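You operate a simulated robot arm through the tools that you are given. There is no shell and no other tool.

You run a simulated robot arm. Do the job below in one go: nothing can be reset, and whatever is moved stays where it is left.

Task
Turn off the small hot plate, set the bowl on the white plate and wipe up the brown splash.
Fine: Knob to low and switch off before the bowl comes off; spill nothing. Use the yellow scrubber and put it back. What is to be rubbed or washed off counts as gone when no trace of it is left.

Only the result counts: the job must be done as asked and must still hold three seconds after the hand-in. Knocking over, shifting, dropping, spilling or breaking anything else fails it.

Robot
A 7-joint arm with a two-finger parallel gripper, fixed in place. Base frame: the origin is on the floor under the middle of its stand, x ahead of it, y to its left, z up; the work surface is at about z = 0.8. Readings come in m, degrees, newtons and seconds.
With the tool pointing down near the work surface it reaches from about 0.1 to 0.66 m from the base axis. Its first joint turns from -66.0 to 66.0 degrees. Payload 1.57 kg.
The TCP is the grasp point between the finger pads, 0.03 m short of the fingertips. In the tool frame z runs along the fingers and y along their closing line. The gripper opens to 0.08 m. The fingers are 0.017 m wide and 0.012 m thick; the gripper's body (0.04 by 0.082 m) begins 0.08 m behind the TCP.
Orientation is that of the tool frame in the base frame, as a unit quaternion [w, x, y, z]. With the fingers straight down and closing along the base's y, the tool's x points along the base's -x, its y along +y and its z along -z.

Tools
- The arm moves only by the tool jog_arm. Its argument "increments" is a list of rows, each a list of 3 entries, a list of its own where there are three numbers: the turn, a rotation vector about the tool's x, y, z in degrees, then the shift along the tool's x, y, z in m, then the opening, from 0 (shut) to 1 (fully open). In form: [[[wx, wy, wz], [tx, ty, tz], fingers], ...]. A call has 1 to 20 rows; each row shifts and turns the commanded pose from where the row before left it, along the tool's axes as they then stand. Rows are played at 5 a second. More than 0.05 m and 8.6 degrees between two rows, or a gripper value outside its range, and nothing of the call is played. A pose out of reach is approached as far as the arm can. The call stops where the force on the tool passes 50 N (or 10 N more than at its start, if that is more) or the arm is blocked; 0.2 s more then pass. Each finger travels about 0.072 m/s and halts on what it meets, pressing with about 26 N; the grip force reading is that of the motor and also rises with nothing between the fingers. The clock runs only during rows and for 0.2 s after the last one: add rows that do not move to give the fingers time. It gives the time, the measured TCP pose, the force on the tool (base axes), the opening and the grip force at its end, in the units of the frame above (readings bear some noise), with the torque about the TCP (base axes, N m) and any sound that the robot's microphone picked up, and new pictures: "pictures" is both (left out), scene, wrist or none.
- Cameras (640 x 400 px; columns grow to the right, rows downward): "scene" is fixed at [0.0607, 0.4408, 1.4194]; the picture's right is [-0.71, -0.71, 0.00], its down [-0.45, 0.45, -0.77] and it looks along [0.54, -0.54, -0.64] (base axes); focal length 325 px, centre (320, 200). "wrist" rides on the gripper at [0.072, -0.007, -0.122] in the tool frame; the picture's right is [0.09, 1.00, 0.00], its down [-0.84, 0.08, -0.54] and it looks along [-0.54, 0.05, 0.84] (tool axes); focal length 238 px, centre (320, 200). There is no depth. A picture from a camera that has moved, and an enlarged one, comes with that camera's place and axes in the base frame and with its lens.
- enlarge(camera, box): a new picture of the part [left, top, right, bottom] of that camera's present view, enlarged. It takes no simulated time.
- close_job(): hands the job in; it is judged then, once.

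Nothing tells you positions but the pictures and the camera data. Unless the task says otherwise, let go and move clear before handing in.

The tools are called after ">>>" by a JSON object that holds its "api" and its "payload". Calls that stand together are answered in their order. jog_arm: Moves the arm, as the interface text tells. Its arguments: {"type":"object","properties":{"increments":{"type":"array"},"pictures":{"type":"string","enum":["both","scene","wrist","none"]}},"required":["increments"]} The other tools are called the same way: enlarge (camera, box) takes an enlarged picture of a part of a camera's view; close_job () hands the job in.

At the start:

```text
t: 0.0
tcp_pos: [0.3641, -0.0129, 1.1516]
tcp_rot: [0.0, -0.001, 1.0, 0.0]
ft_force: [0.4, -0.5, -0.9]
ft_torque: [0.0, -0.01, 0.01]
gripper_width: 0.0797
gripper_force: 0.1
```

scene: 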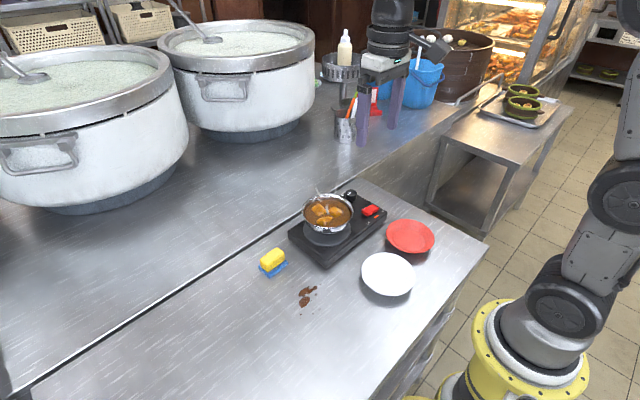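
wrist: 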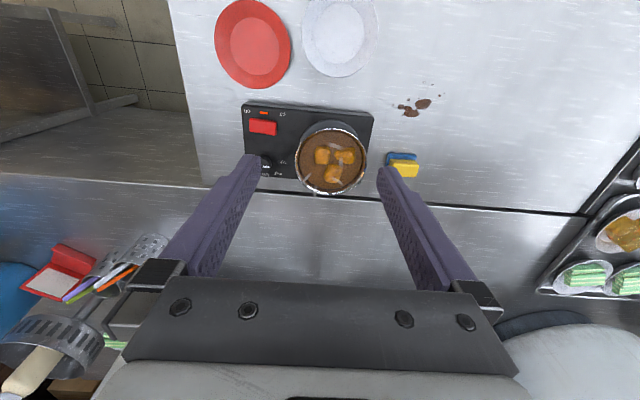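

I see a small black hot plate with a bowl of stew on it, a red switch and a black knob, a red and a white plate, a yellow/blue scrubber and a brown splash. I'll look closer before moving.

>>> {"api": "enlarge", "payload": {"camera": "scene", "box": [240, 160, 460, 320]}}

>>> {"api": "enlarge", "payload": {"camera": "wrist", "box": [200, 70, 460, 230]}}

>>> {"api": "enlarge", "payload": {"camera": "wrist", "box": [230, 90, 390, 200]}}

>>> {"api": "enlarge", "payload": {"camera": "scene", "box": [290, 170, 400, 250]}}

```text
2.50 times, centred on (350, 240) of scene
camera zoom: at [0.0607, 0.4408, 1.4194], right [-0.71, -0.71, 0.0], down [-0.45, 0.45, -0.77], along [0.54, -0.54, -0.64], focal length 813 px, centre (245, 100)
```

zoom: 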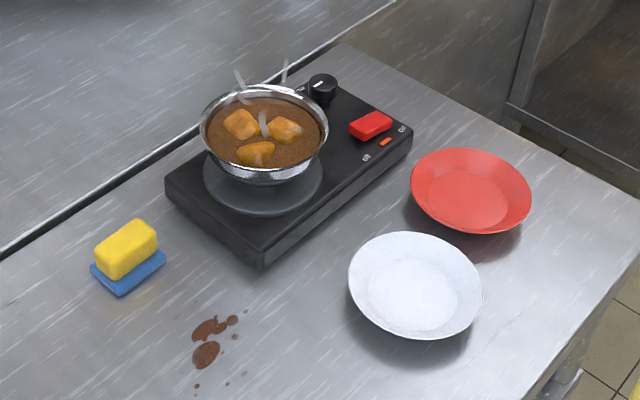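

```text
2.46 times, centred on (330, 150) of wrist
camera zoom: at [0.2919, -0.0186, 1.2749], right [-0.09, 1.0, 0.0], down [0.84, 0.08, 0.54], along [0.54, 0.05, -0.84], focal length 587 px, centre (295, 323)
```

zoom: 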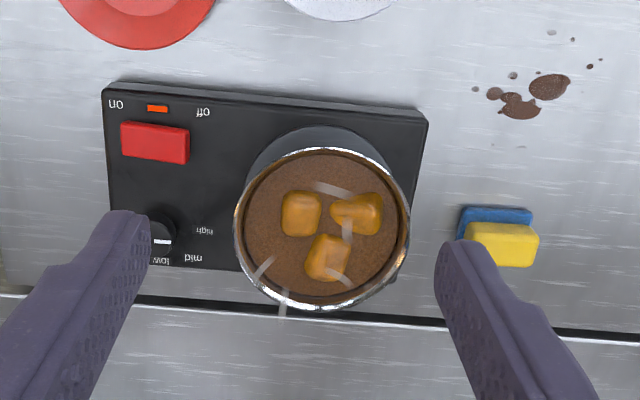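

```text
3.64 times, centred on (310, 145) of wrist
camera zoom: at [0.2919, -0.0186, 1.2749], right [-0.09, 1.0, 0.0], down [0.84, 0.08, 0.54], along [0.54, 0.05, -0.84], focal length 867 px, centre (356, 400)
```

zoom: 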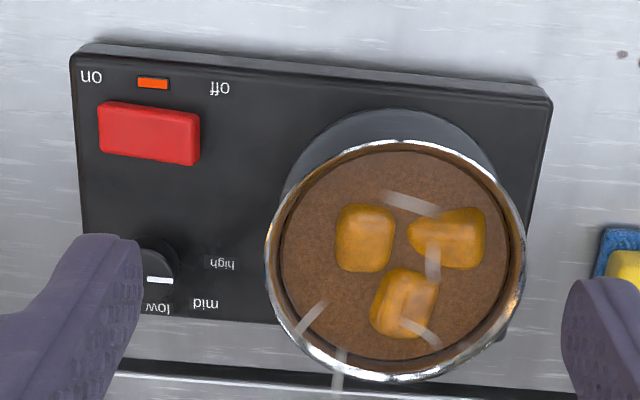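

```text
5.00 times, centred on (345, 210) of scene
camera zoom: at [0.0607, 0.4408, 1.4194], right [-0.71, -0.71, 0.0], down [-0.45, 0.45, -0.77], along [0.54, -0.54, -0.64], focal length 1627 px, centre (195, 150)
```

zoom: 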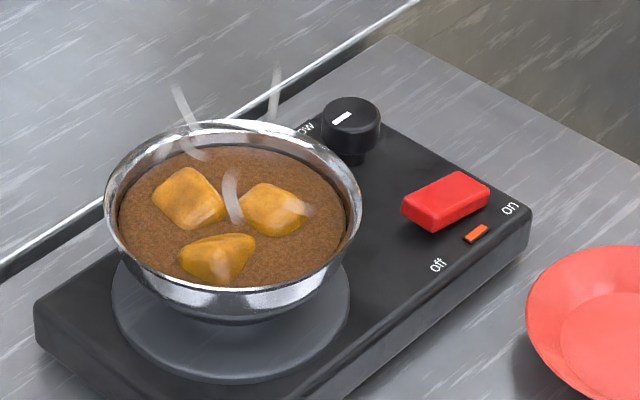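

The knob (about x 0.495, y -0.115) points at "high", and the switch (about x 0.424, y -0.11) is on. I'll move the wrist camera over the right part of the hot plate for a clear look at the knob and the bowl.

>>> {"api": "jog_arm", "payload": {"increments": [[[0, 0, 0], [-0.006, -0.0194, 0.022], 1], [[0, 0, 0], [-0.006, -0.0194, 0.022], 1], [[0, 0, 0], [-0.006, -0.0194, 0.022], 1], [[0, 0, 0], [-0.006, -0.0194, 0.022], 1], [[0, 0, 0], [-0.006, -0.0194, 0.022], 1], [[0, 0, 0], [0, 0, 0], 1]]}}

```text
t: 1.4
tcp_pos: [0.3948, -0.1092, 1.0418]
tcp_rot: [0.0, -0.001, 1.0, 0.001]
ft_force: [1.6, 0.0, 0.1]
ft_torque: [0.01, -0.01, -0.01]
gripper_width: 0.0798
gripper_force: 0.0
camera wrist: at [0.321, -0.1157, 1.1655], right [-0.09, 1.0, 0.0], down [0.84, 0.08, 0.54], along [0.54, 0.05, -0.84], focal length 238 px, centre (320, 200)
```

scene: 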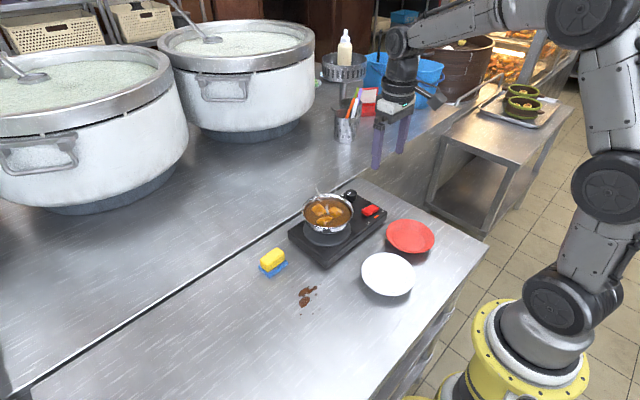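
wrist: 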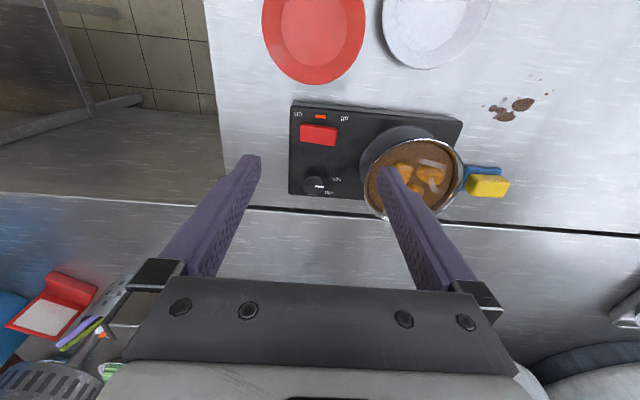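

>>> {"api": "enlarge", "payload": {"camera": "wrist", "box": [280, 90, 380, 210]}}

>>> {"api": "enlarge", "payload": {"camera": "wrist", "box": [290, 155, 360, 205]}}

>>> {"api": "enlarge", "payload": {"camera": "wrist", "box": [340, 110, 500, 230]}}

>>> {"api": "enlarge", "payload": {"camera": "scene", "box": [325, 180, 395, 225]}}

```text
3.33 times, centred on (330, 150) of wrist
camera zoom: at [0.321, -0.1157, 1.1655], right [-0.09, 1.0, 0.0], down [0.84, 0.08, 0.54], along [0.54, 0.05, -0.84], focal length 794 px, centre (287, 367)
```

zoom: 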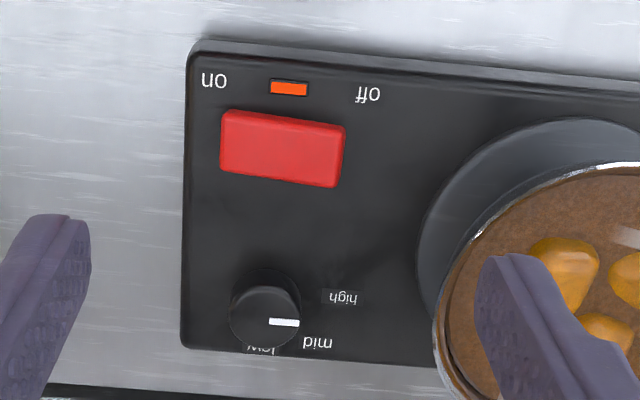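

```text
8.00 times, centred on (325, 180) of wrist
camera zoom: at [0.321, -0.1157, 1.1655], right [-0.09, 1.0, 0.0], down [0.84, 0.08, 0.54], along [0.54, 0.05, -0.84], focal length 1907 px, centre (280, 360)
```

zoom: 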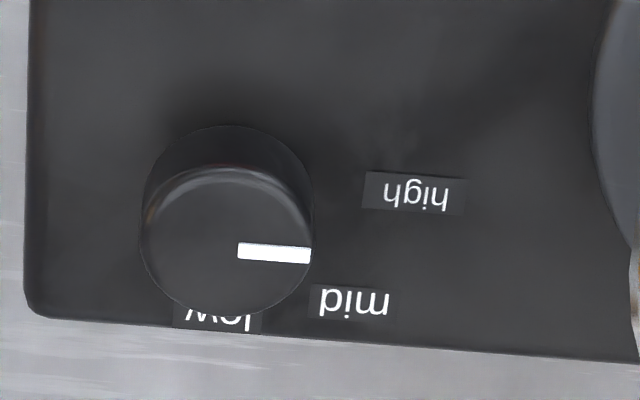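

```text
3.33 times, centred on (420, 170) of wrist
camera zoom: at [0.321, -0.1157, 1.1655], right [-0.09, 1.0, 0.0], down [0.84, 0.08, 0.54], along [0.54, 0.05, -0.84], focal length 794 px, centre (-13, 300)
```

zoom: 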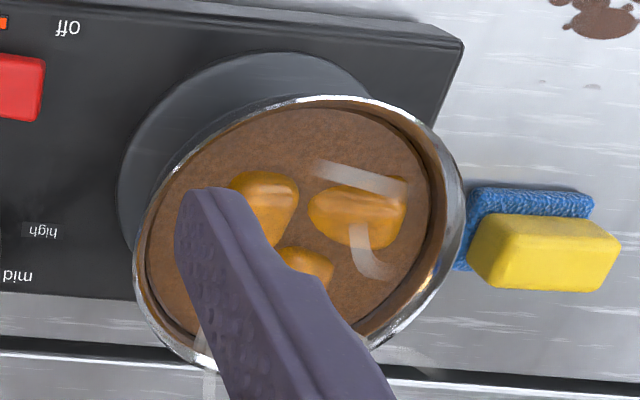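

```text
8.89 times, centred on (360, 202) of scene
camera zoom: at [0.0607, 0.4408, 1.4194], right [-0.71, -0.71, 0.0], down [-0.45, 0.45, -0.77], along [0.54, -0.54, -0.64], focal length 2892 px, centre (-36, 178)
```

zoom: 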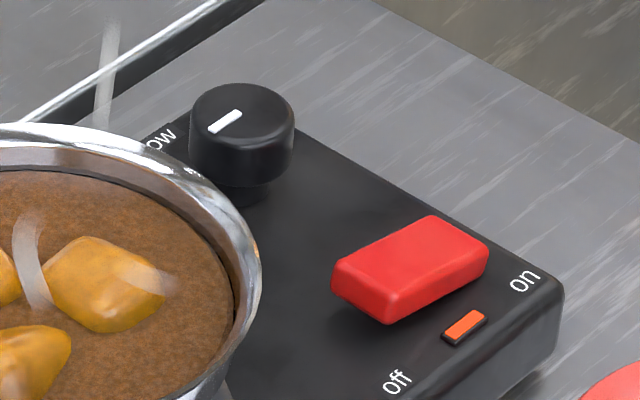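

The labels read high toward +y, mid at 45° and low toward +x, so the knob needs a 90° clockwise turn as seen from above. I place the knob at about (0.489, -0.109), top at 0.868. I'll go above it with the gripper pre-turned by -45°.

>>> {"api": "jog_arm", "payload": {"increments": [[[0, 0, 0], [-0.0235, 0, 0.02], 1], [[0, 0, 0], [-0.0235, 0, 0.02], 1], [[0, 0, 0], [-0.0235, 0, 0.02], 1], [[0, 0, 0], [-0.0235, 0, 0.02], 1], [[0, 0, -7.5], [0, 0, 0], 1], [[0, 0, -7.5], [0, 0, 0], 1], [[0, 0, -7.5], [0, 0, 0], 1], [[0, 0, -7.5], [0, 0, 0], 1], [[0, 0, -7.5], [0, 0, 0], 1], [[0, 0, -7.5], [0, 0, 0], 1], [[0, 0, 0], [0, 0, 0], 1]]}}

```text
t: 3.8
tcp_pos: [0.4896, -0.1086, 0.9618]
tcp_rot: [0.0, -0.383, 0.924, 0.0]
ft_force: [0.9, 0.3, 1.2]
ft_torque: [0.03, -0.01, 0.02]
gripper_width: 0.08
gripper_force: 0.0
camera wrist: at [0.442, -0.1643, 1.0852], right [-0.77, 0.64, 0.0], down [0.54, 0.65, 0.54], along [0.35, 0.42, -0.84], focal length 238 px, centre (320, 200)
```

scene: 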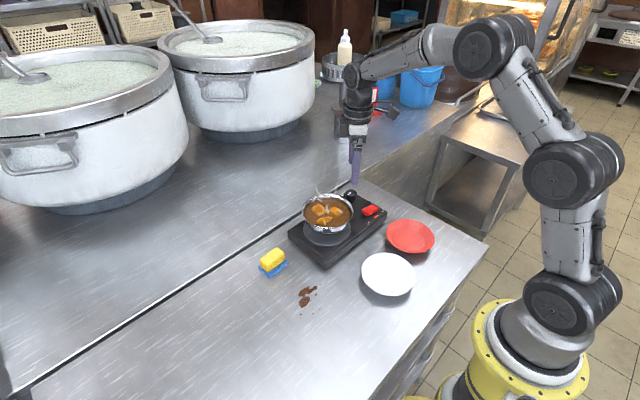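
wrist: 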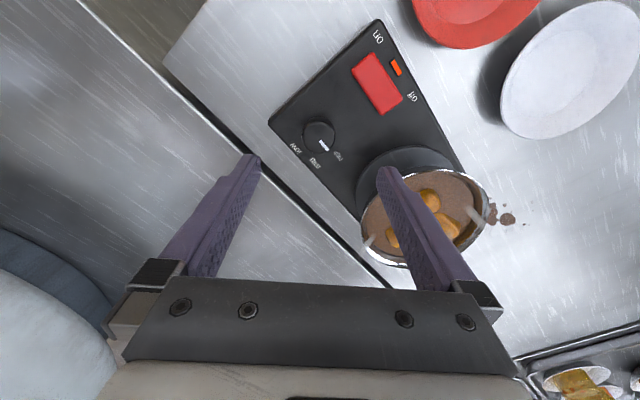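

The gripper is above the knob with the fingers diagonal. I'll enlarge the knob to check its centre before lowering.

>>> {"api": "enlarge", "payload": {"camera": "wrist", "box": [280, 110, 360, 170]}}

>>> {"api": "enlarge", "payload": {"camera": "wrist", "box": [240, 10, 520, 270]}}

>>> {"api": "enlarge", "payload": {"camera": "scene", "box": [290, 140, 410, 240]}}

```text
6.67 times, centred on (320, 140) of wrist
camera zoom: at [0.442, -0.1643, 1.0852], right [-0.77, 0.64, 0.0], down [0.54, 0.65, 0.54], along [0.35, 0.42, -0.84], focal length 1589 px, centre (320, 600)
```

zoom: 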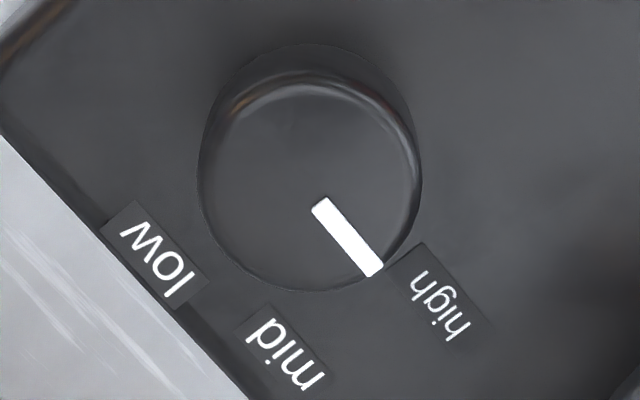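

```text
1.54 times, centred on (380, 140) of wrist
camera zoom: at [0.442, -0.1643, 1.0852], right [-0.77, 0.64, 0.0], down [0.54, 0.65, 0.54], along [0.35, 0.42, -0.84], focal length 367 px, centre (228, 292)
```

zoom: 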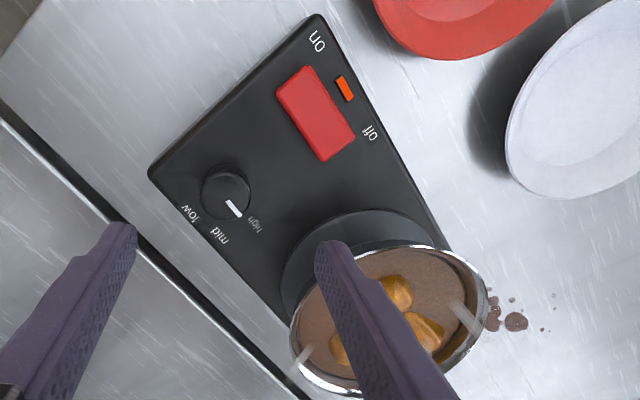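

```text
4.00 times, centred on (350, 190) of scene
camera zoom: at [0.0607, 0.4408, 1.4194], right [-0.71, -0.71, 0.0], down [-0.45, 0.45, -0.77], along [0.54, -0.54, -0.64], focal length 1301 px, centre (200, 240)
```

zoom: 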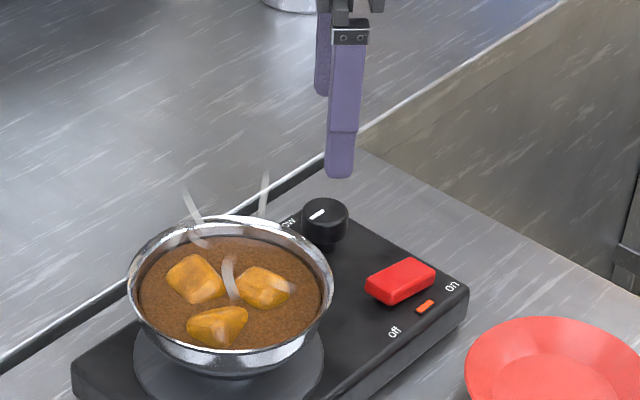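

The knob centre checks out near (0.489, -0.110), almost straight under the TCP. I'll half close the fingers and lower around it.

>>> {"api": "jog_arm", "payload": {"increments": [[[0, 0, 0], [0.001, 0, 0], 0.7], [[0, 0, 0], [0, 0, 0.02], 0.7], [[0, 0, 0], [0, 0, 0.02], 0.7], [[0, 0, 0], [0, 0, 0.02], 0.7], [[0, 0, 0], [0, 0, 0.012], 0.7], [[0, 0, 0], [0, 0, 0.008], 0.7], [[0, 0, 0], [0, 0, 0], 0.7]]}}

```text
t: 5.4
tcp_pos: [0.4872, -0.1086, 0.8818]
tcp_rot: [0.0, -0.383, 0.924, 0.0]
ft_force: [-0.2, 0.1, -0.5]
ft_torque: [0.02, -0.02, 0.0]
gripper_width: 0.0561
gripper_force: 0.0
camera wrist: at [0.4407, -0.1647, 1.0044], right [-0.77, 0.64, 0.0], down [0.54, 0.65, 0.54], along [0.35, 0.42, -0.84], focal length 238 px, centre (320, 200)
```

scene: 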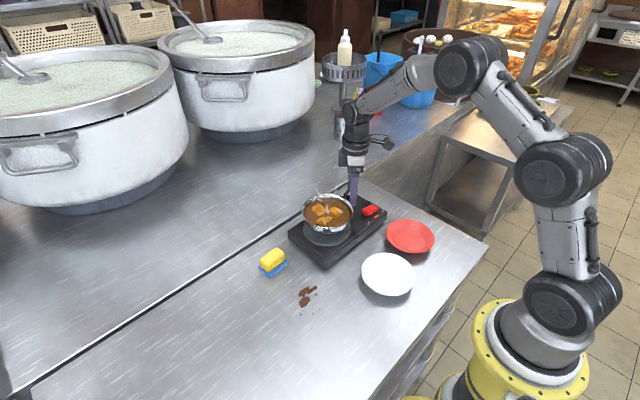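
wrist: 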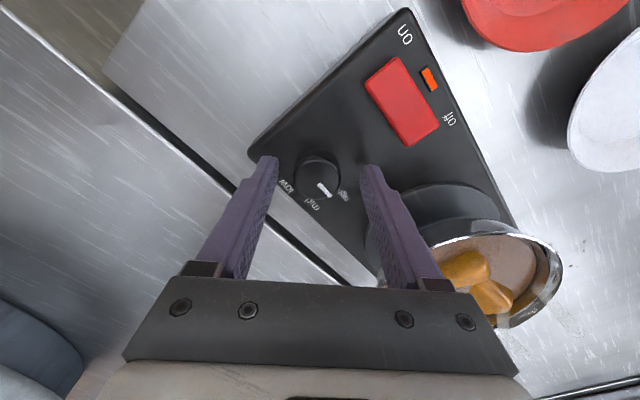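

>>> {"api": "enlarge", "payload": {"camera": "wrist", "box": [240, 130, 420, 250]}}

>>> {"api": "enlarge", "payload": {"camera": "scene", "box": [310, 150, 390, 220]}}

```text
3.33 times, centred on (330, 190) of wrist
camera zoom: at [0.4407, -0.1647, 1.0044], right [-0.77, 0.64, 0.0], down [0.54, 0.65, 0.54], along [0.35, 0.42, -0.84], focal length 794 px, centre (287, 233)
```

zoom: 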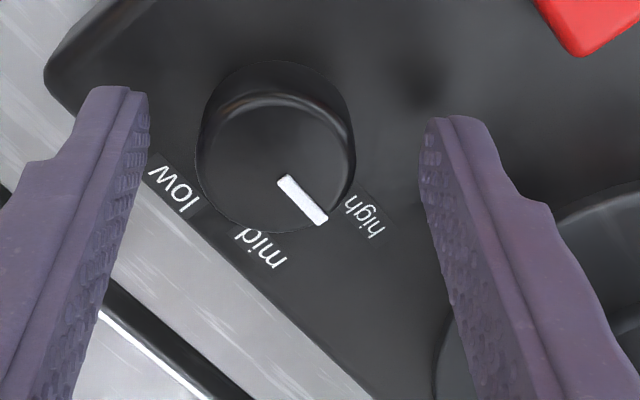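

```text
5.71 times, centred on (350, 185) of scene
camera zoom: at [0.0607, 0.4408, 1.4194], right [-0.71, -0.71, 0.0], down [-0.45, 0.45, -0.77], along [0.54, -0.54, -0.64], focal length 1859 px, centre (149, 286)
```

zoom: 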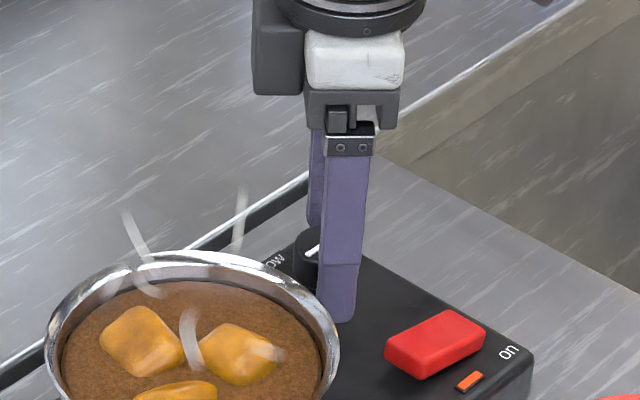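

The knob sits about 2 mm toward the left finger. I'll correct for that, lower 4 mm more and close on the knob.

>>> {"api": "jog_arm", "payload": {"increments": [[[0, 0, 0], [0, -0.0022, 0.002], 0.7], [[0, 0, 0], [0, 0, 0.002], 0.7], [[0, 0, 0], [0, 0, 0], 0.55], [[0, 0, 0], [0, 0, 0], 0.3], [[0, 0, 0], [0, 0, 0], 0.0], [[0, 0, 0], [0, 0, 0], 0.0]], "pictures": "wrist"}}

```text
t: 6.8
tcp_pos: [0.4897, -0.1096, 0.8779]
tcp_rot: [0.0, -0.382, 0.924, 0.0]
ft_force: [-3.1, 2.6, 1.0]
ft_torque: [0.1, 0.09, -0.03]
gripper_width: 0.0312
gripper_force: 26.4
camera wrist: at [0.4422, -0.1663, 1.0009], right [-0.77, 0.64, 0.0], down [0.54, 0.65, 0.54], along [0.35, 0.42, -0.84], focal length 238 px, centre (320, 200)
```

wrist: 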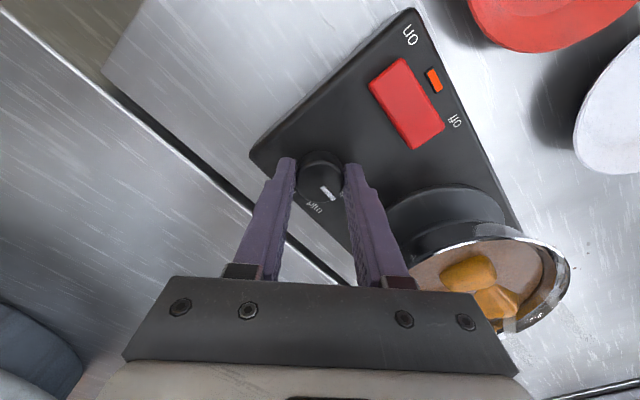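

The knob is gripped (0.031 m wide, small side force). I'll turn it 45° clockwise and check.

>>> {"api": "jog_arm", "payload": {"increments": [[[0, 0, 7.5], [0, 0, 0], 0], [[0, 0, 7.5], [0, 0, 0], 0], [[0, 0, 7.5], [0, 0, 0], 0], [[0, 0, 7.5], [0, 0, 0], 0], [[0, 0, 7.5], [0, 0, 0], 0], [[0, 0, 7.5], [0, 0, 0], 0], [[0, 0, 0], [0, 0, 0], 0]], "pictures": "wrist"}}

>>> {"api": "enlarge", "payload": {"camera": "wrist", "box": [260, 120, 380, 220]}}

```text
t: 8.4
tcp_pos: [0.4886, -0.1093, 0.8784]
tcp_rot: [-0.001, 0.0, 1.0, 0.0]
ft_force: [-11.8, 16.6, 9.9]
ft_torque: [0.55, 0.01, 0.0]
gripper_width: 0.0313
gripper_force: 25.6
camera wrist: at [0.4163, -0.1165, 1.001], right [-0.09, 1.0, 0.0], down [0.84, 0.08, 0.54], along [0.54, 0.05, -0.84], focal length 238 px, centre (320, 200)
```

wrist: 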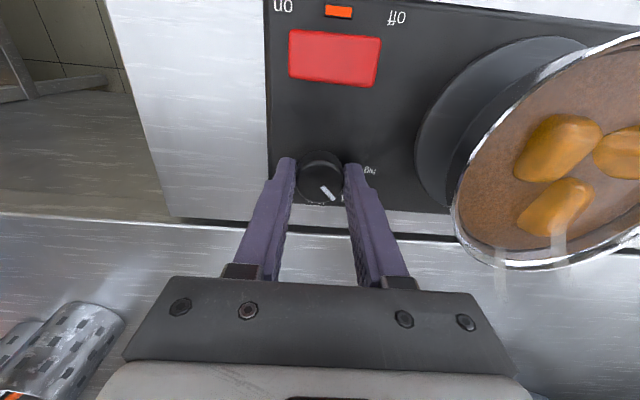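

```text
4.00 times, centred on (320, 170) of wrist
camera zoom: at [0.4163, -0.1165, 1.001], right [-0.09, 1.0, 0.0], down [0.84, 0.08, 0.54], along [0.54, 0.05, -0.84], focal length 953 px, centre (320, 320)
```

zoom: 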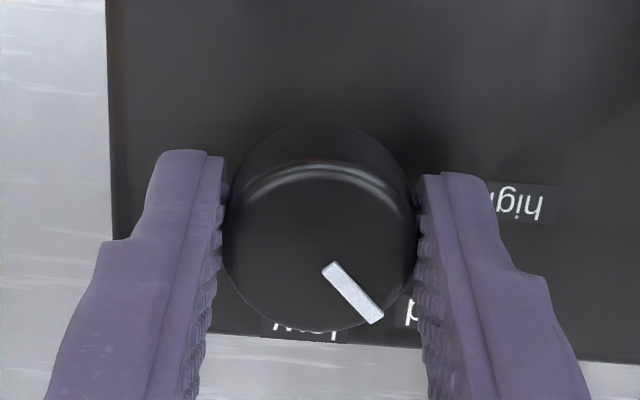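

The knob follows, now at "mid". The side force is about 20 N, so I'll relieve it with a 1 mm shift before going on.

>>> {"api": "jog_arm", "payload": {"increments": [[[0, 0, 0], [0.001, 0.001, -0.0005], 0], [[0, 0, 0], [0, 0, 0], 0]], "pictures": "none"}}

```text
t: 9.0
tcp_pos: [0.4888, -0.1097, 0.8768]
tcp_rot: [0.0, 0.0, 1.0, 0.001]
ft_force: [-1.9, 13.6, 2.8]
ft_torque: [0.35, 0.42, 0.03]
gripper_width: 0.0313
gripper_force: 25.8
```

The force dropped. I'll shift slightly more and turn the remaining 45° to "low".

>>> {"api": "jog_arm", "payload": {"increments": [[[0, 0, 0], [0, 0.001, 0], 0], [[0, 0, 7.5], [0, 0, 0], 0], [[0, 0, 7.5], [0, 0, 0], 0], [[0, 0, 7.5], [0, 0, 0], 0], [[0, 0, 7.5], [0, 0, 0], 0], [[0, 0, 7.5], [0, 0, 0], 0], [[0, 0, 7.5], [0, 0, 0], 0], [[0, 0, 0], [0, 0, 0], 0]], "pictures": "both"}}

>>> {"api": "enlarge", "payload": {"camera": "wrist", "box": [260, 120, 380, 220]}}

>>> {"api": "enlarge", "payload": {"camera": "scene", "box": [310, 150, 410, 230]}}

```text
t: 10.8
tcp_pos: [0.4879, -0.1094, 0.8777]
tcp_rot: [0.0, 0.383, 0.924, 0.0]
ft_force: [4.0, 6.4, -0.5]
ft_torque: [-0.07, -0.26, 0.06]
gripper_width: 0.0312
gripper_force: 25.9
camera wrist: at [0.4327, -0.0626, 1.0009], right [0.64, 0.77, 0.0], down [0.65, -0.54, 0.54], along [0.42, -0.35, -0.84], focal length 238 px, centre (320, 200)
```

scene: 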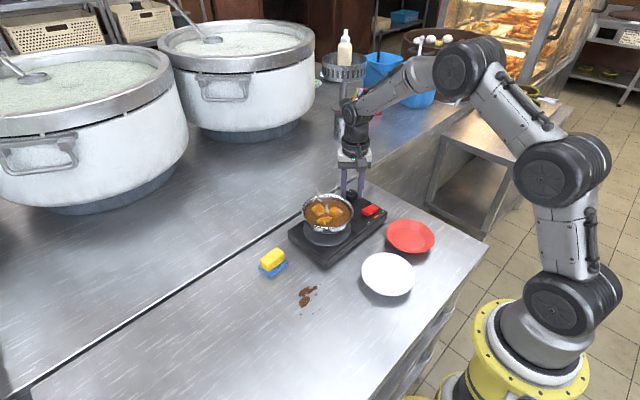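
wrist: 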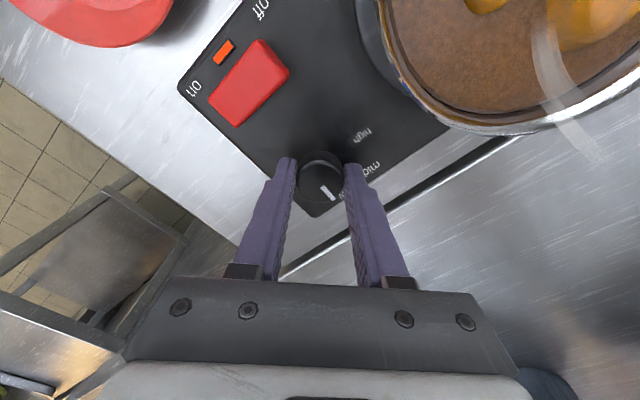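

```text
4.00 times, centred on (320, 170) of wrist
camera zoom: at [0.4327, -0.0626, 1.0009], right [0.64, 0.77, 0.0], down [0.65, -0.54, 0.54], along [0.42, -0.35, -0.84], focal length 953 px, centre (320, 320)
```

zoom: 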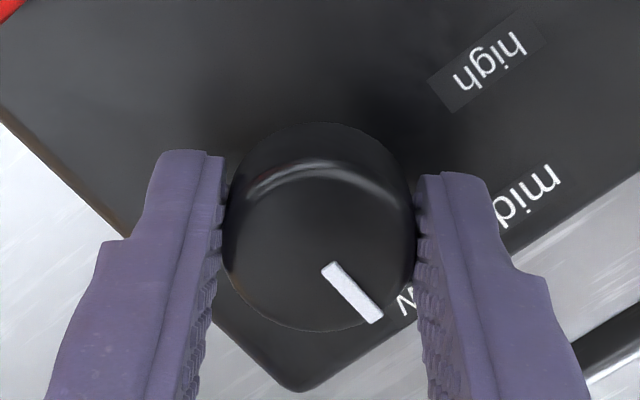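

```text
5.00 times, centred on (360, 190) of scene
camera zoom: at [0.0609, 0.4409, 1.4193], right [-0.71, -0.71, 0.0], down [-0.45, 0.45, -0.77], along [0.54, -0.54, -0.64], focal length 1627 px, centre (120, 250)
```

zoom: 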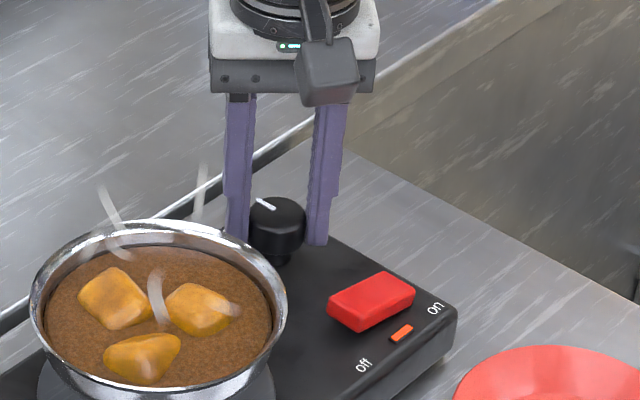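

The knob now points along +x, toward "low". I'll let go, rise and check the pointer.

>>> {"api": "jog_arm", "payload": {"increments": [[[0, 0, 0], [0, 0, 0], 0.3], [[0, 0, 0], [0, 0, 0], 0.6], [[0, 0, 0], [0, 0, 0], 0.65], [[0, 0, 0], [0, 0, -0.02], 0.65], [[0, 0, 0], [0, 0, -0.03], 0.65], [[0, 0, 0], [0, 0, -0.03], 0.65], [[0, 0, 0], [0, 0, 0], 0.65]], "pictures": "both"}}

>>> {"api": "enlarge", "payload": {"camera": "wrist", "box": [260, 90, 380, 190]}}

>>> {"api": "enlarge", "payload": {"camera": "scene", "box": [325, 170, 405, 230]}}

```text
t: 12.4
tcp_pos: [0.4882, -0.1082, 0.9571]
tcp_rot: [0.0, 0.383, 0.924, 0.001]
ft_force: [-0.1, 0.6, -0.6]
ft_torque: [-0.01, 0.05, 0.0]
gripper_width: 0.0519
gripper_force: 0.1
camera wrist: at [0.4316, -0.0616, 1.0807], right [0.64, 0.77, 0.0], down [0.65, -0.54, 0.54], along [0.42, -0.35, -0.84], focal length 238 px, centre (320, 200)
```

scene: 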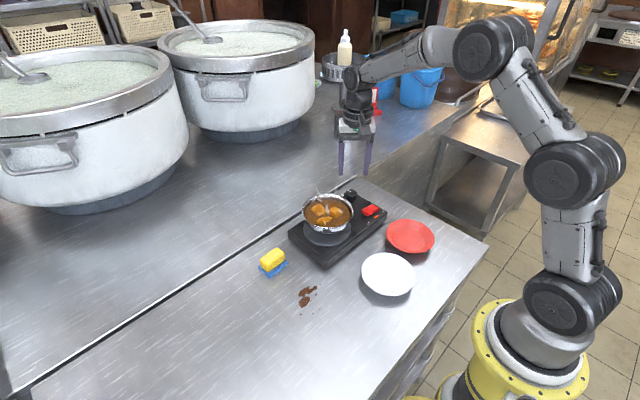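
wrist: 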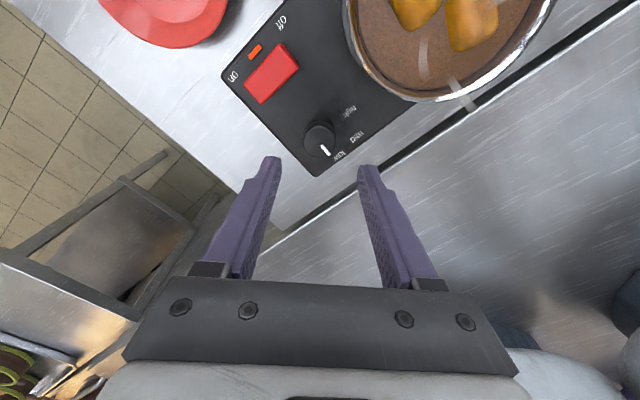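

```text
4.00 times, centred on (320, 140) of wrist
camera zoom: at [0.4316, -0.0616, 1.0807], right [0.64, 0.77, 0.0], down [0.65, -0.54, 0.54], along [0.42, -0.35, -0.84], focal length 953 px, centre (320, 440)
```

zoom: 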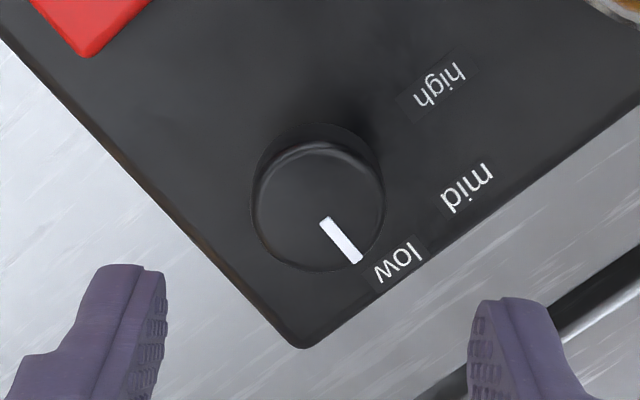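

```text
6.67 times, centred on (365, 200) of scene
camera zoom: at [0.0607, 0.4408, 1.4194], right [-0.71, -0.71, 0.0], down [-0.45, 0.45, -0.77], along [0.54, -0.54, -0.64], focal length 2169 px, centre (20, 200)
```

zoom: 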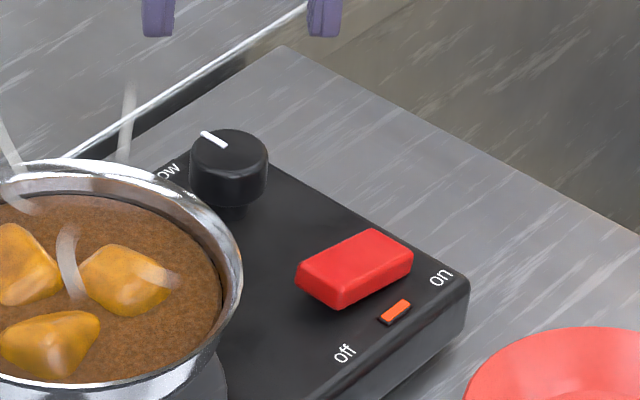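

The knob points squarely at "low". Next is the red rocker (centre about (0.420, -0.107)), whose raised "off" end is at y about -0.085. I'll turn back to 0°, close the fingers and hover above the "off" end.

>>> {"api": "jog_arm", "payload": {"increments": [[[0, 0, -7.5], [0, 0, 0], 0.4], [[0, 0, -7.5], [0, 0, 0], 0.2], [[0, 0, -7.5], [0, 0, 0], 0], [[0, 0, -7.5], [0, 0, 0], 0], [[0, 0, -7.5], [0, 0, 0], 0], [[0, 0, -7.5], [0, 0, 0], 0], [[0, 0, 0], [0.034, 0.0095, 0], 0], [[0, 0, 0], [0.034, 0.0095, 0], 0], [[0, 0, 0], [0, 0, 0.025], 0], [[0, 0, 0], [0, 0, 0.025], 0], [[0, 0, 0], [0, 0, 0], 0]], "pictures": "both"}}

>>> {"api": "enlarge", "payload": {"camera": "wrist", "box": [240, 120, 400, 240]}}

>>> {"api": "enlarge", "payload": {"camera": "scene", "box": [325, 160, 405, 230]}}

```text
t: 14.8
tcp_pos: [0.4226, -0.0889, 0.9103]
tcp_rot: [0.001, 0.0, 1.0, 0.0]
ft_force: [-0.9, 0.0, -0.2]
ft_torque: [0.0, 0.02, 0.01]
gripper_width: 0.0002
gripper_force: 21.5
camera wrist: at [0.3492, -0.0952, 1.0327], right [-0.09, 1.0, 0.0], down [0.84, 0.08, 0.54], along [0.54, 0.05, -0.84], focal length 238 px, centre (320, 200)
```

scene: 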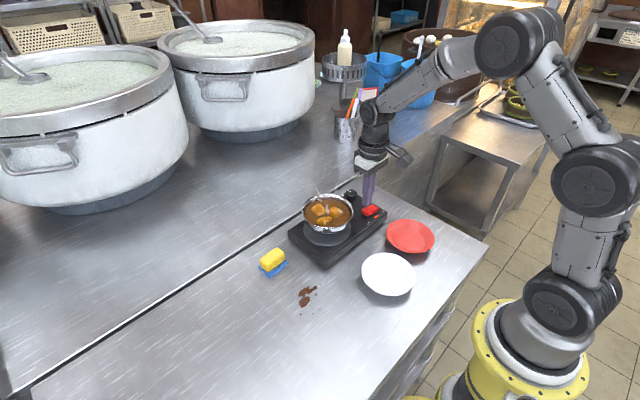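
wrist: 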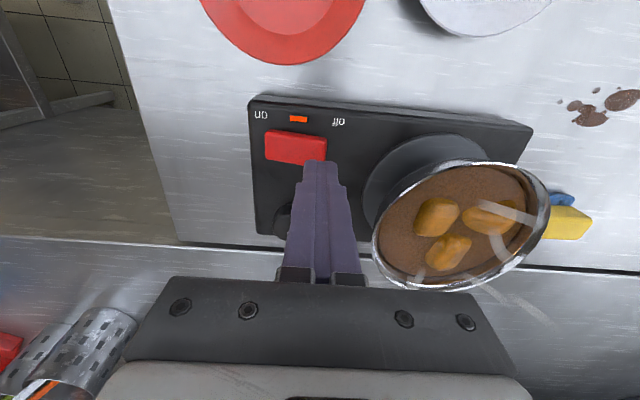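

```text
3.33 times, centred on (320, 180) of wrist
camera zoom: at [0.3492, -0.0952, 1.0327], right [-0.09, 1.0, 0.0], down [0.84, 0.08, 0.54], along [0.54, 0.05, -0.84], focal length 794 px, centre (320, 267)
```

zoom: 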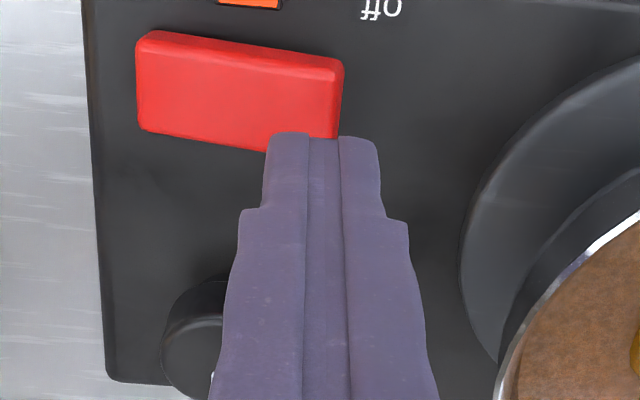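

```text
5.71 times, centred on (365, 195) of scene
camera zoom: at [0.0607, 0.4408, 1.4194], right [-0.71, -0.71, 0.0], down [-0.45, 0.45, -0.77], along [0.54, -0.54, -0.64], focal length 1859 px, centre (63, 229)
```

zoom: 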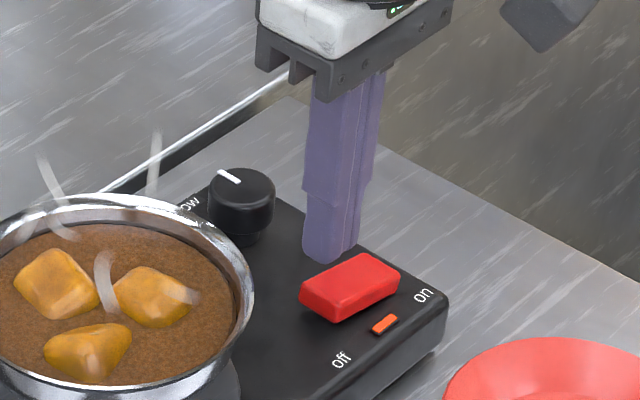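

The closed fingertips hover just behind the rocker's "off" end. I'll shift 6 mm toward the base and press down gently in small steps.

>>> {"api": "jog_arm", "payload": {"increments": [[[0, 0, 0], [0.006, 0, 0], 0], [[0, 0, 0], [0, 0, 0.012], 0], [[0, 0, 0], [0, 0, 0.006], 0], [[0, 0, 0], [0, 0, 0.003], 0], [[0, 0, 0], [0, 0, 0.003], 0], [[0, 0, 0], [0, 0, 0.003], 0], [[0, 0, 0], [0, 0, 0.003], 0], [[0, 0, 0], [0, 0, 0], 0]], "pictures": "both"}}

>>> {"api": "enlarge", "payload": {"camera": "wrist", "box": [240, 80, 400, 200]}}

>>> {"api": "enlarge", "payload": {"camera": "scene", "box": [325, 160, 405, 230]}}

```text
t: 16.6
tcp_pos: [0.4129, -0.0901, 0.88]
tcp_rot: [0.0, 0.0, 1.0, 0.001]
ft_force: [-10.1, 14.4, 22.5]
ft_torque: [0.25, 0.25, -0.07]
gripper_width: 0.0
gripper_force: 21.4
camera wrist: at [0.3419, -0.096, 1.0031], right [-0.09, 1.0, 0.0], down [0.84, 0.08, 0.54], along [0.54, 0.05, -0.84], focal length 238 px, centre (320, 200)
```

scene: 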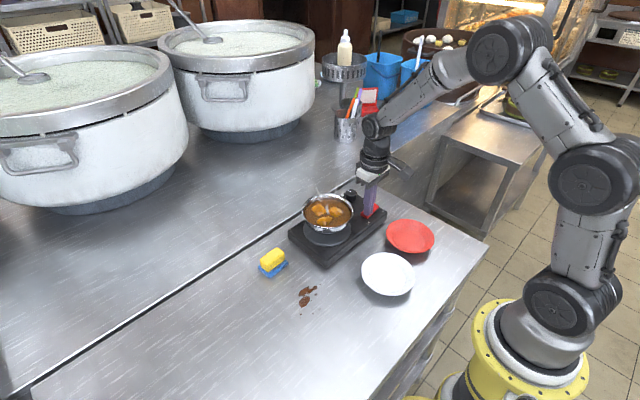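
wrist: 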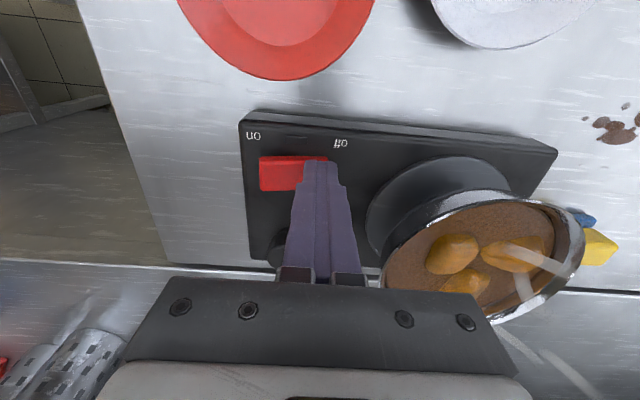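

```text
3.33 times, centred on (320, 140) of wrist
camera zoom: at [0.3419, -0.096, 1.0031], right [-0.09, 1.0, 0.0], down [0.84, 0.08, 0.54], along [0.54, 0.05, -0.84], focal length 794 px, centre (320, 400)
```

zoom: 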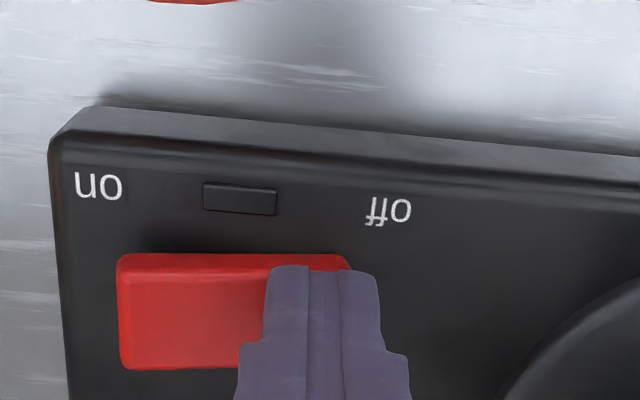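

```text
5.71 times, centred on (365, 195) of scene
camera zoom: at [0.0601, 0.4413, 1.4192], right [-0.71, -0.71, 0.0], down [-0.45, 0.45, -0.77], along [0.54, -0.54, -0.64], focal length 1859 px, centre (63, 229)
```

zoom: 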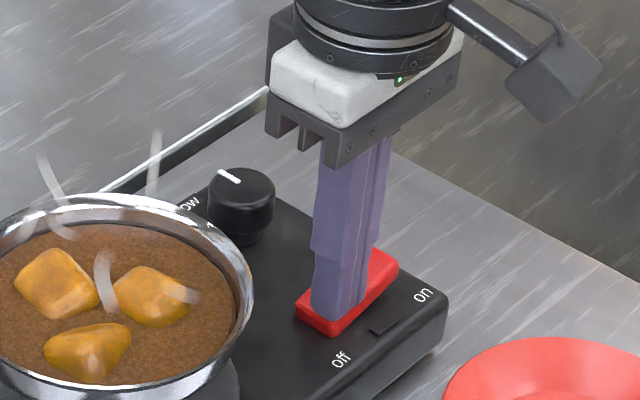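

The indicator lamp went dark, so the rocker has flipped to "off". I'll lift clear and check that it stays off.

>>> {"api": "jog_arm", "payload": {"increments": [[[0, 0, 0], [0, 0, -0.01], 0], [[0, 0, 0], [0, 0, -0.03], 0], [[0, 0, 0], [0, 0, -0.04], 0], [[0, 0, 0], [0, 0, -0.04], 0], [[0, 0, 0], [0, 0, -0.04], 0.5], [[0, 0, 0], [0, 0, 0], 1]], "pictures": "both"}}

>>> {"api": "enlarge", "payload": {"camera": "wrist", "box": [220, 80, 520, 280]}}

>>> {"api": "enlarge", "payload": {"camera": "scene", "box": [280, 170, 450, 310]}}

>>> {"api": "enlarge", "payload": {"camera": "scene", "box": [295, 180, 365, 250]}}

```text
t: 18.0
tcp_pos: [0.4145, -0.0924, 1.0367]
tcp_rot: [0.0, 0.001, 1.0, -0.001]
ft_force: [-0.1, 0.0, -0.1]
ft_torque: [0.02, 0.02, 0.01]
gripper_width: 0.078
gripper_force: 0.0
camera wrist: at [0.342, -0.0982, 1.1605], right [-0.09, 1.0, 0.0], down [0.84, 0.08, 0.54], along [0.54, 0.05, -0.84], focal length 238 px, centre (320, 200)
```

scene: 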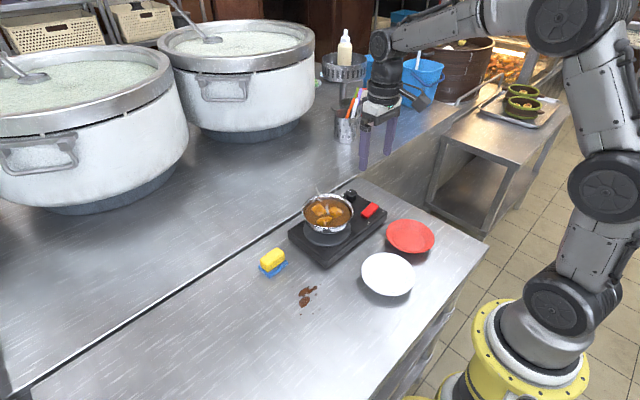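
wrist: 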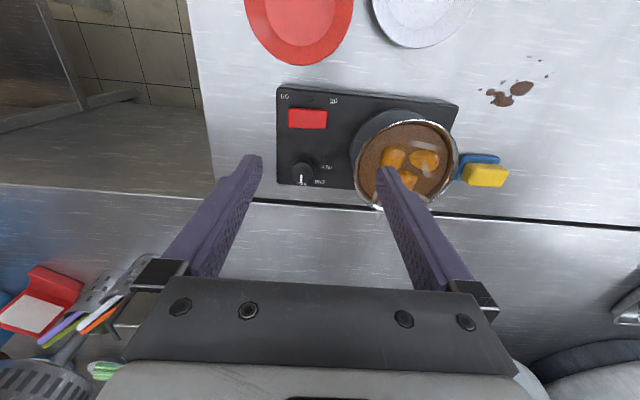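

```text
2.00 times, centred on (370, 180) of wrist
camera zoom: at [0.342, -0.0982, 1.1605], right [-0.09, 1.0, 0.0], down [0.84, 0.08, 0.54], along [0.54, 0.05, -0.84], focal length 477 px, centre (220, 240)
```

zoom: 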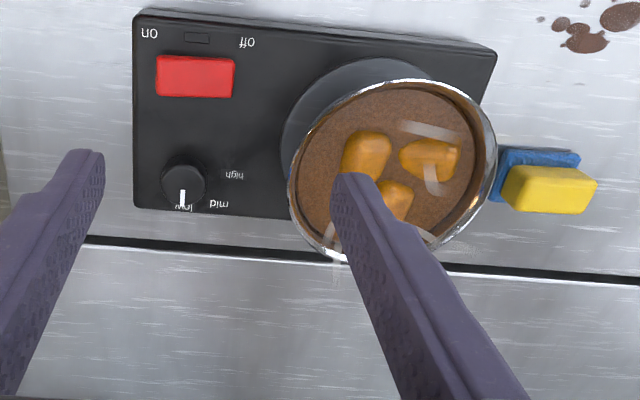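

```text
2.86 times, centred on (365, 240) of scene
camera zoom: at [0.0606, 0.4408, 1.4194], right [-0.71, -0.71, 0.0], down [-0.45, 0.45, -0.77], along [0.54, -0.54, -0.64], focal length 930 px, centre (191, 86)
```

zoom: 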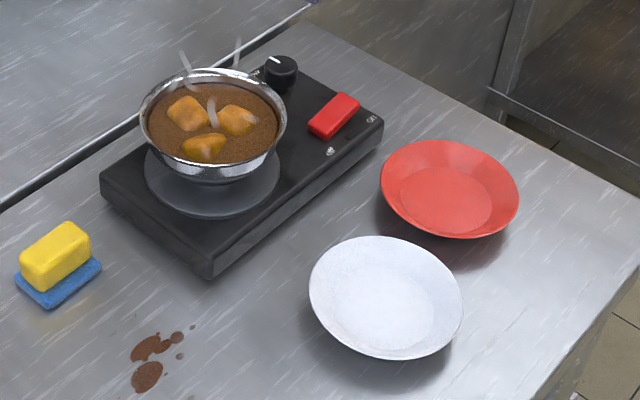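

```text
5.71 times, centred on (330, 215) of scene
camera zoom: at [0.0606, 0.4408, 1.4194], right [-0.71, -0.71, 0.0], down [-0.45, 0.45, -0.77], along [0.54, -0.54, -0.64], focal length 1859 px, centre (263, 114)
```

zoom: 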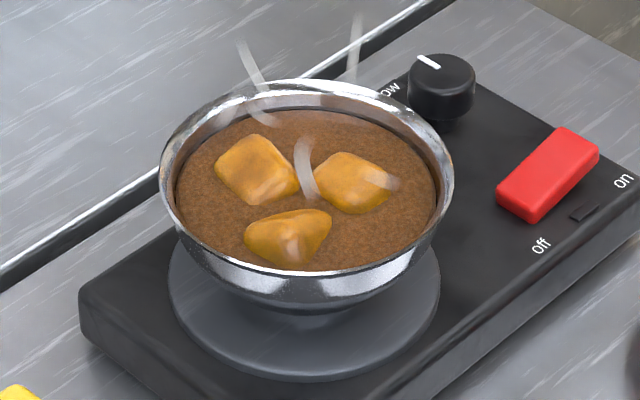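

The switch is off, the lamp is dark and the knob is at low. Now the bowl: its rim is about 0.125 m across, wider than the gripper, so I must pinch the rim wall. I'll look closely at the wall shape, the stew level and the white plate.

>>> {"api": "enlarge", "payload": {"camera": "scene", "box": [298, 185, 358, 245]}}

>>> {"api": "enlarge", "payload": {"camera": "scene", "box": [340, 230, 440, 310]}}

>>> {"api": "enlarge", "payload": {"camera": "wrist", "box": [330, 0, 560, 130]}}

```text
6.67 times, centred on (328, 215) of scene
camera zoom: at [0.0606, 0.4408, 1.4194], right [-0.71, -0.71, 0.0], down [-0.45, 0.45, -0.77], along [0.54, -0.54, -0.64], focal length 2169 px, centre (267, 100)
```

zoom: 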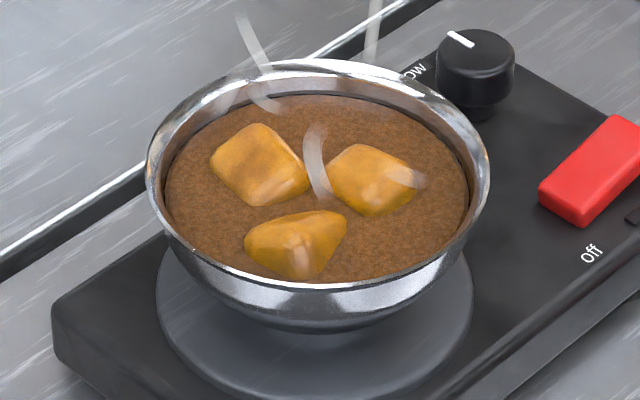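

```text
5.00 times, centred on (390, 270) of scene
camera zoom: at [0.0606, 0.4408, 1.4194], right [-0.71, -0.71, 0.0], down [-0.45, 0.45, -0.77], along [0.54, -0.54, -0.64], focal length 1627 px, centre (-30, -150)
```

zoom: 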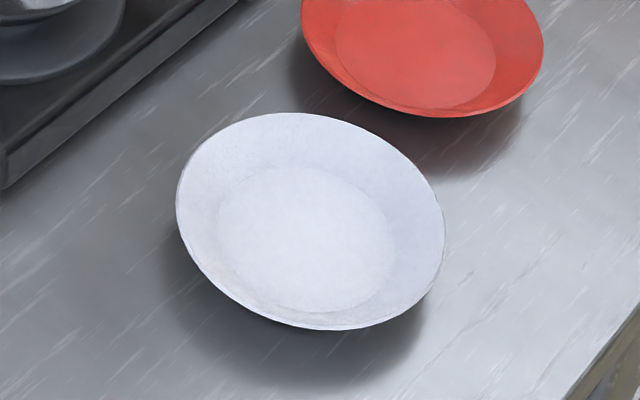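

```text
2.78 times, centred on (445, 65) of wrist
camera zoom: at [0.342, -0.0982, 1.1605], right [-0.09, 1.0, 0.0], down [0.84, 0.08, 0.54], along [0.54, 0.05, -0.84], focal length 663 px, centre (-28, 576)
```

zoom: 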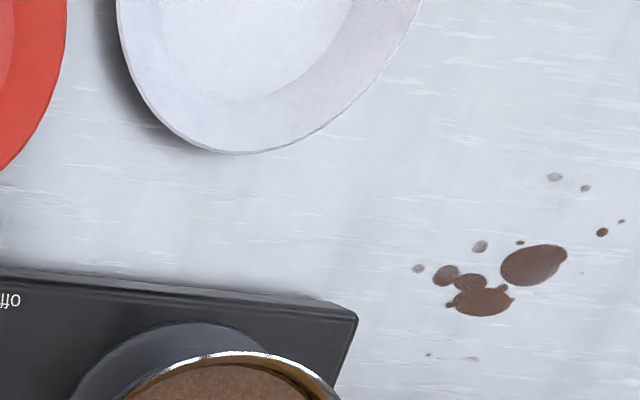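

The stew lies about 1 cm under the rim. To pinch the rim squarely I need the slope of the wall, so I'll tilt the wrist camera for a low side view of the bowl from the robot's side.

>>> {"api": "jog_arm", "payload": {"increments": [[[0, 0, 0], [0.026, 0.0357, -0.007], 0.5], [[0, 0, 0], [0.026, 0.0357, -0.007], 0.5], [[0, 0, 0], [0.0265, 0.0357, -0.007], 0.5], [[0, -8, 0], [0, 0, 0], 0.5], [[0, -8, 0], [0, 0, 0], 0.5], [[0, -8, 0], [0, 0, 0], 0.5], [[0, -8, 0], [0, 0, 0], 0.5], [[0, -8, 0], [0, 0, 0], 0.5], [[0, 0, 0], [0.0215, 0, 0.0255], 0.5], [[0, 0, 0], [0.0215, 0, 0.0255], 0.5], [[0, 0, 0], [0.014, 0, 0.017], 0.5], [[0, 0, 0], [0, 0, 0], 0.5]], "pictures": "both"}}

>>> {"api": "enlarge", "payload": {"camera": "wrist", "box": [240, 110, 400, 210]}}

```text
t: 20.6
tcp_pos: [0.3349, 0.0181, 0.9717]
tcp_rot: [0.343, 0.0, 0.939, 0.0]
ft_force: [0.5, 1.2, -0.5]
ft_torque: [-0.03, 0.0, -0.01]
gripper_width: 0.0401
gripper_force: 0.0
camera wrist: at [0.2016, 0.0117, 1.0196], right [-0.07, 1.0, -0.06], down [0.29, 0.08, 0.95], along [0.95, 0.05, -0.3], focal length 238 px, centre (320, 200)
```

scene: 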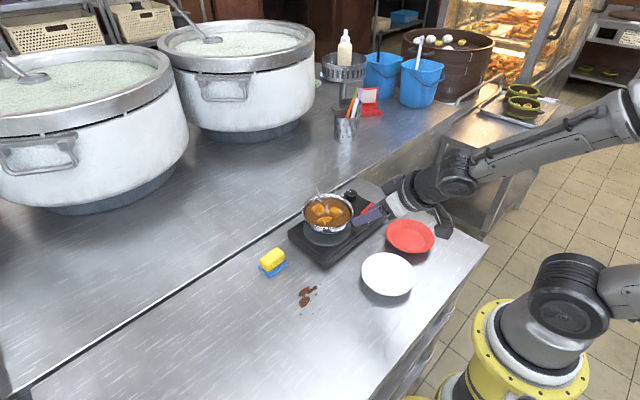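
wrist: 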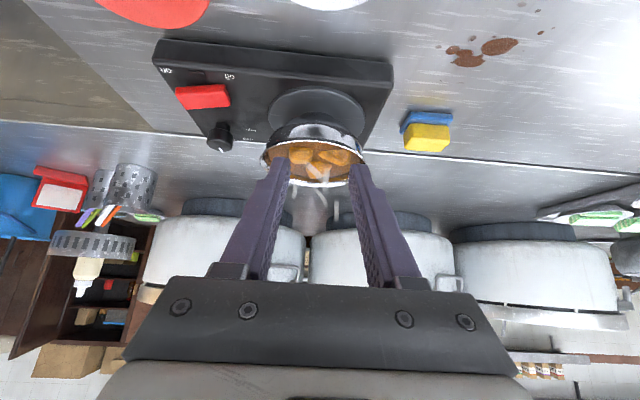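

```text
4.00 times, centred on (320, 160) of wrist
camera zoom: at [0.2016, 0.0117, 1.0196], right [-0.07, 1.0, -0.06], down [0.29, 0.08, 0.95], along [0.95, 0.05, -0.3], focal length 953 px, centre (320, 360)
```

zoom: 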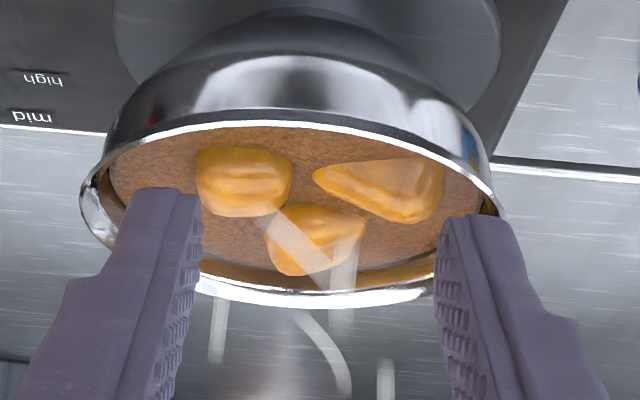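

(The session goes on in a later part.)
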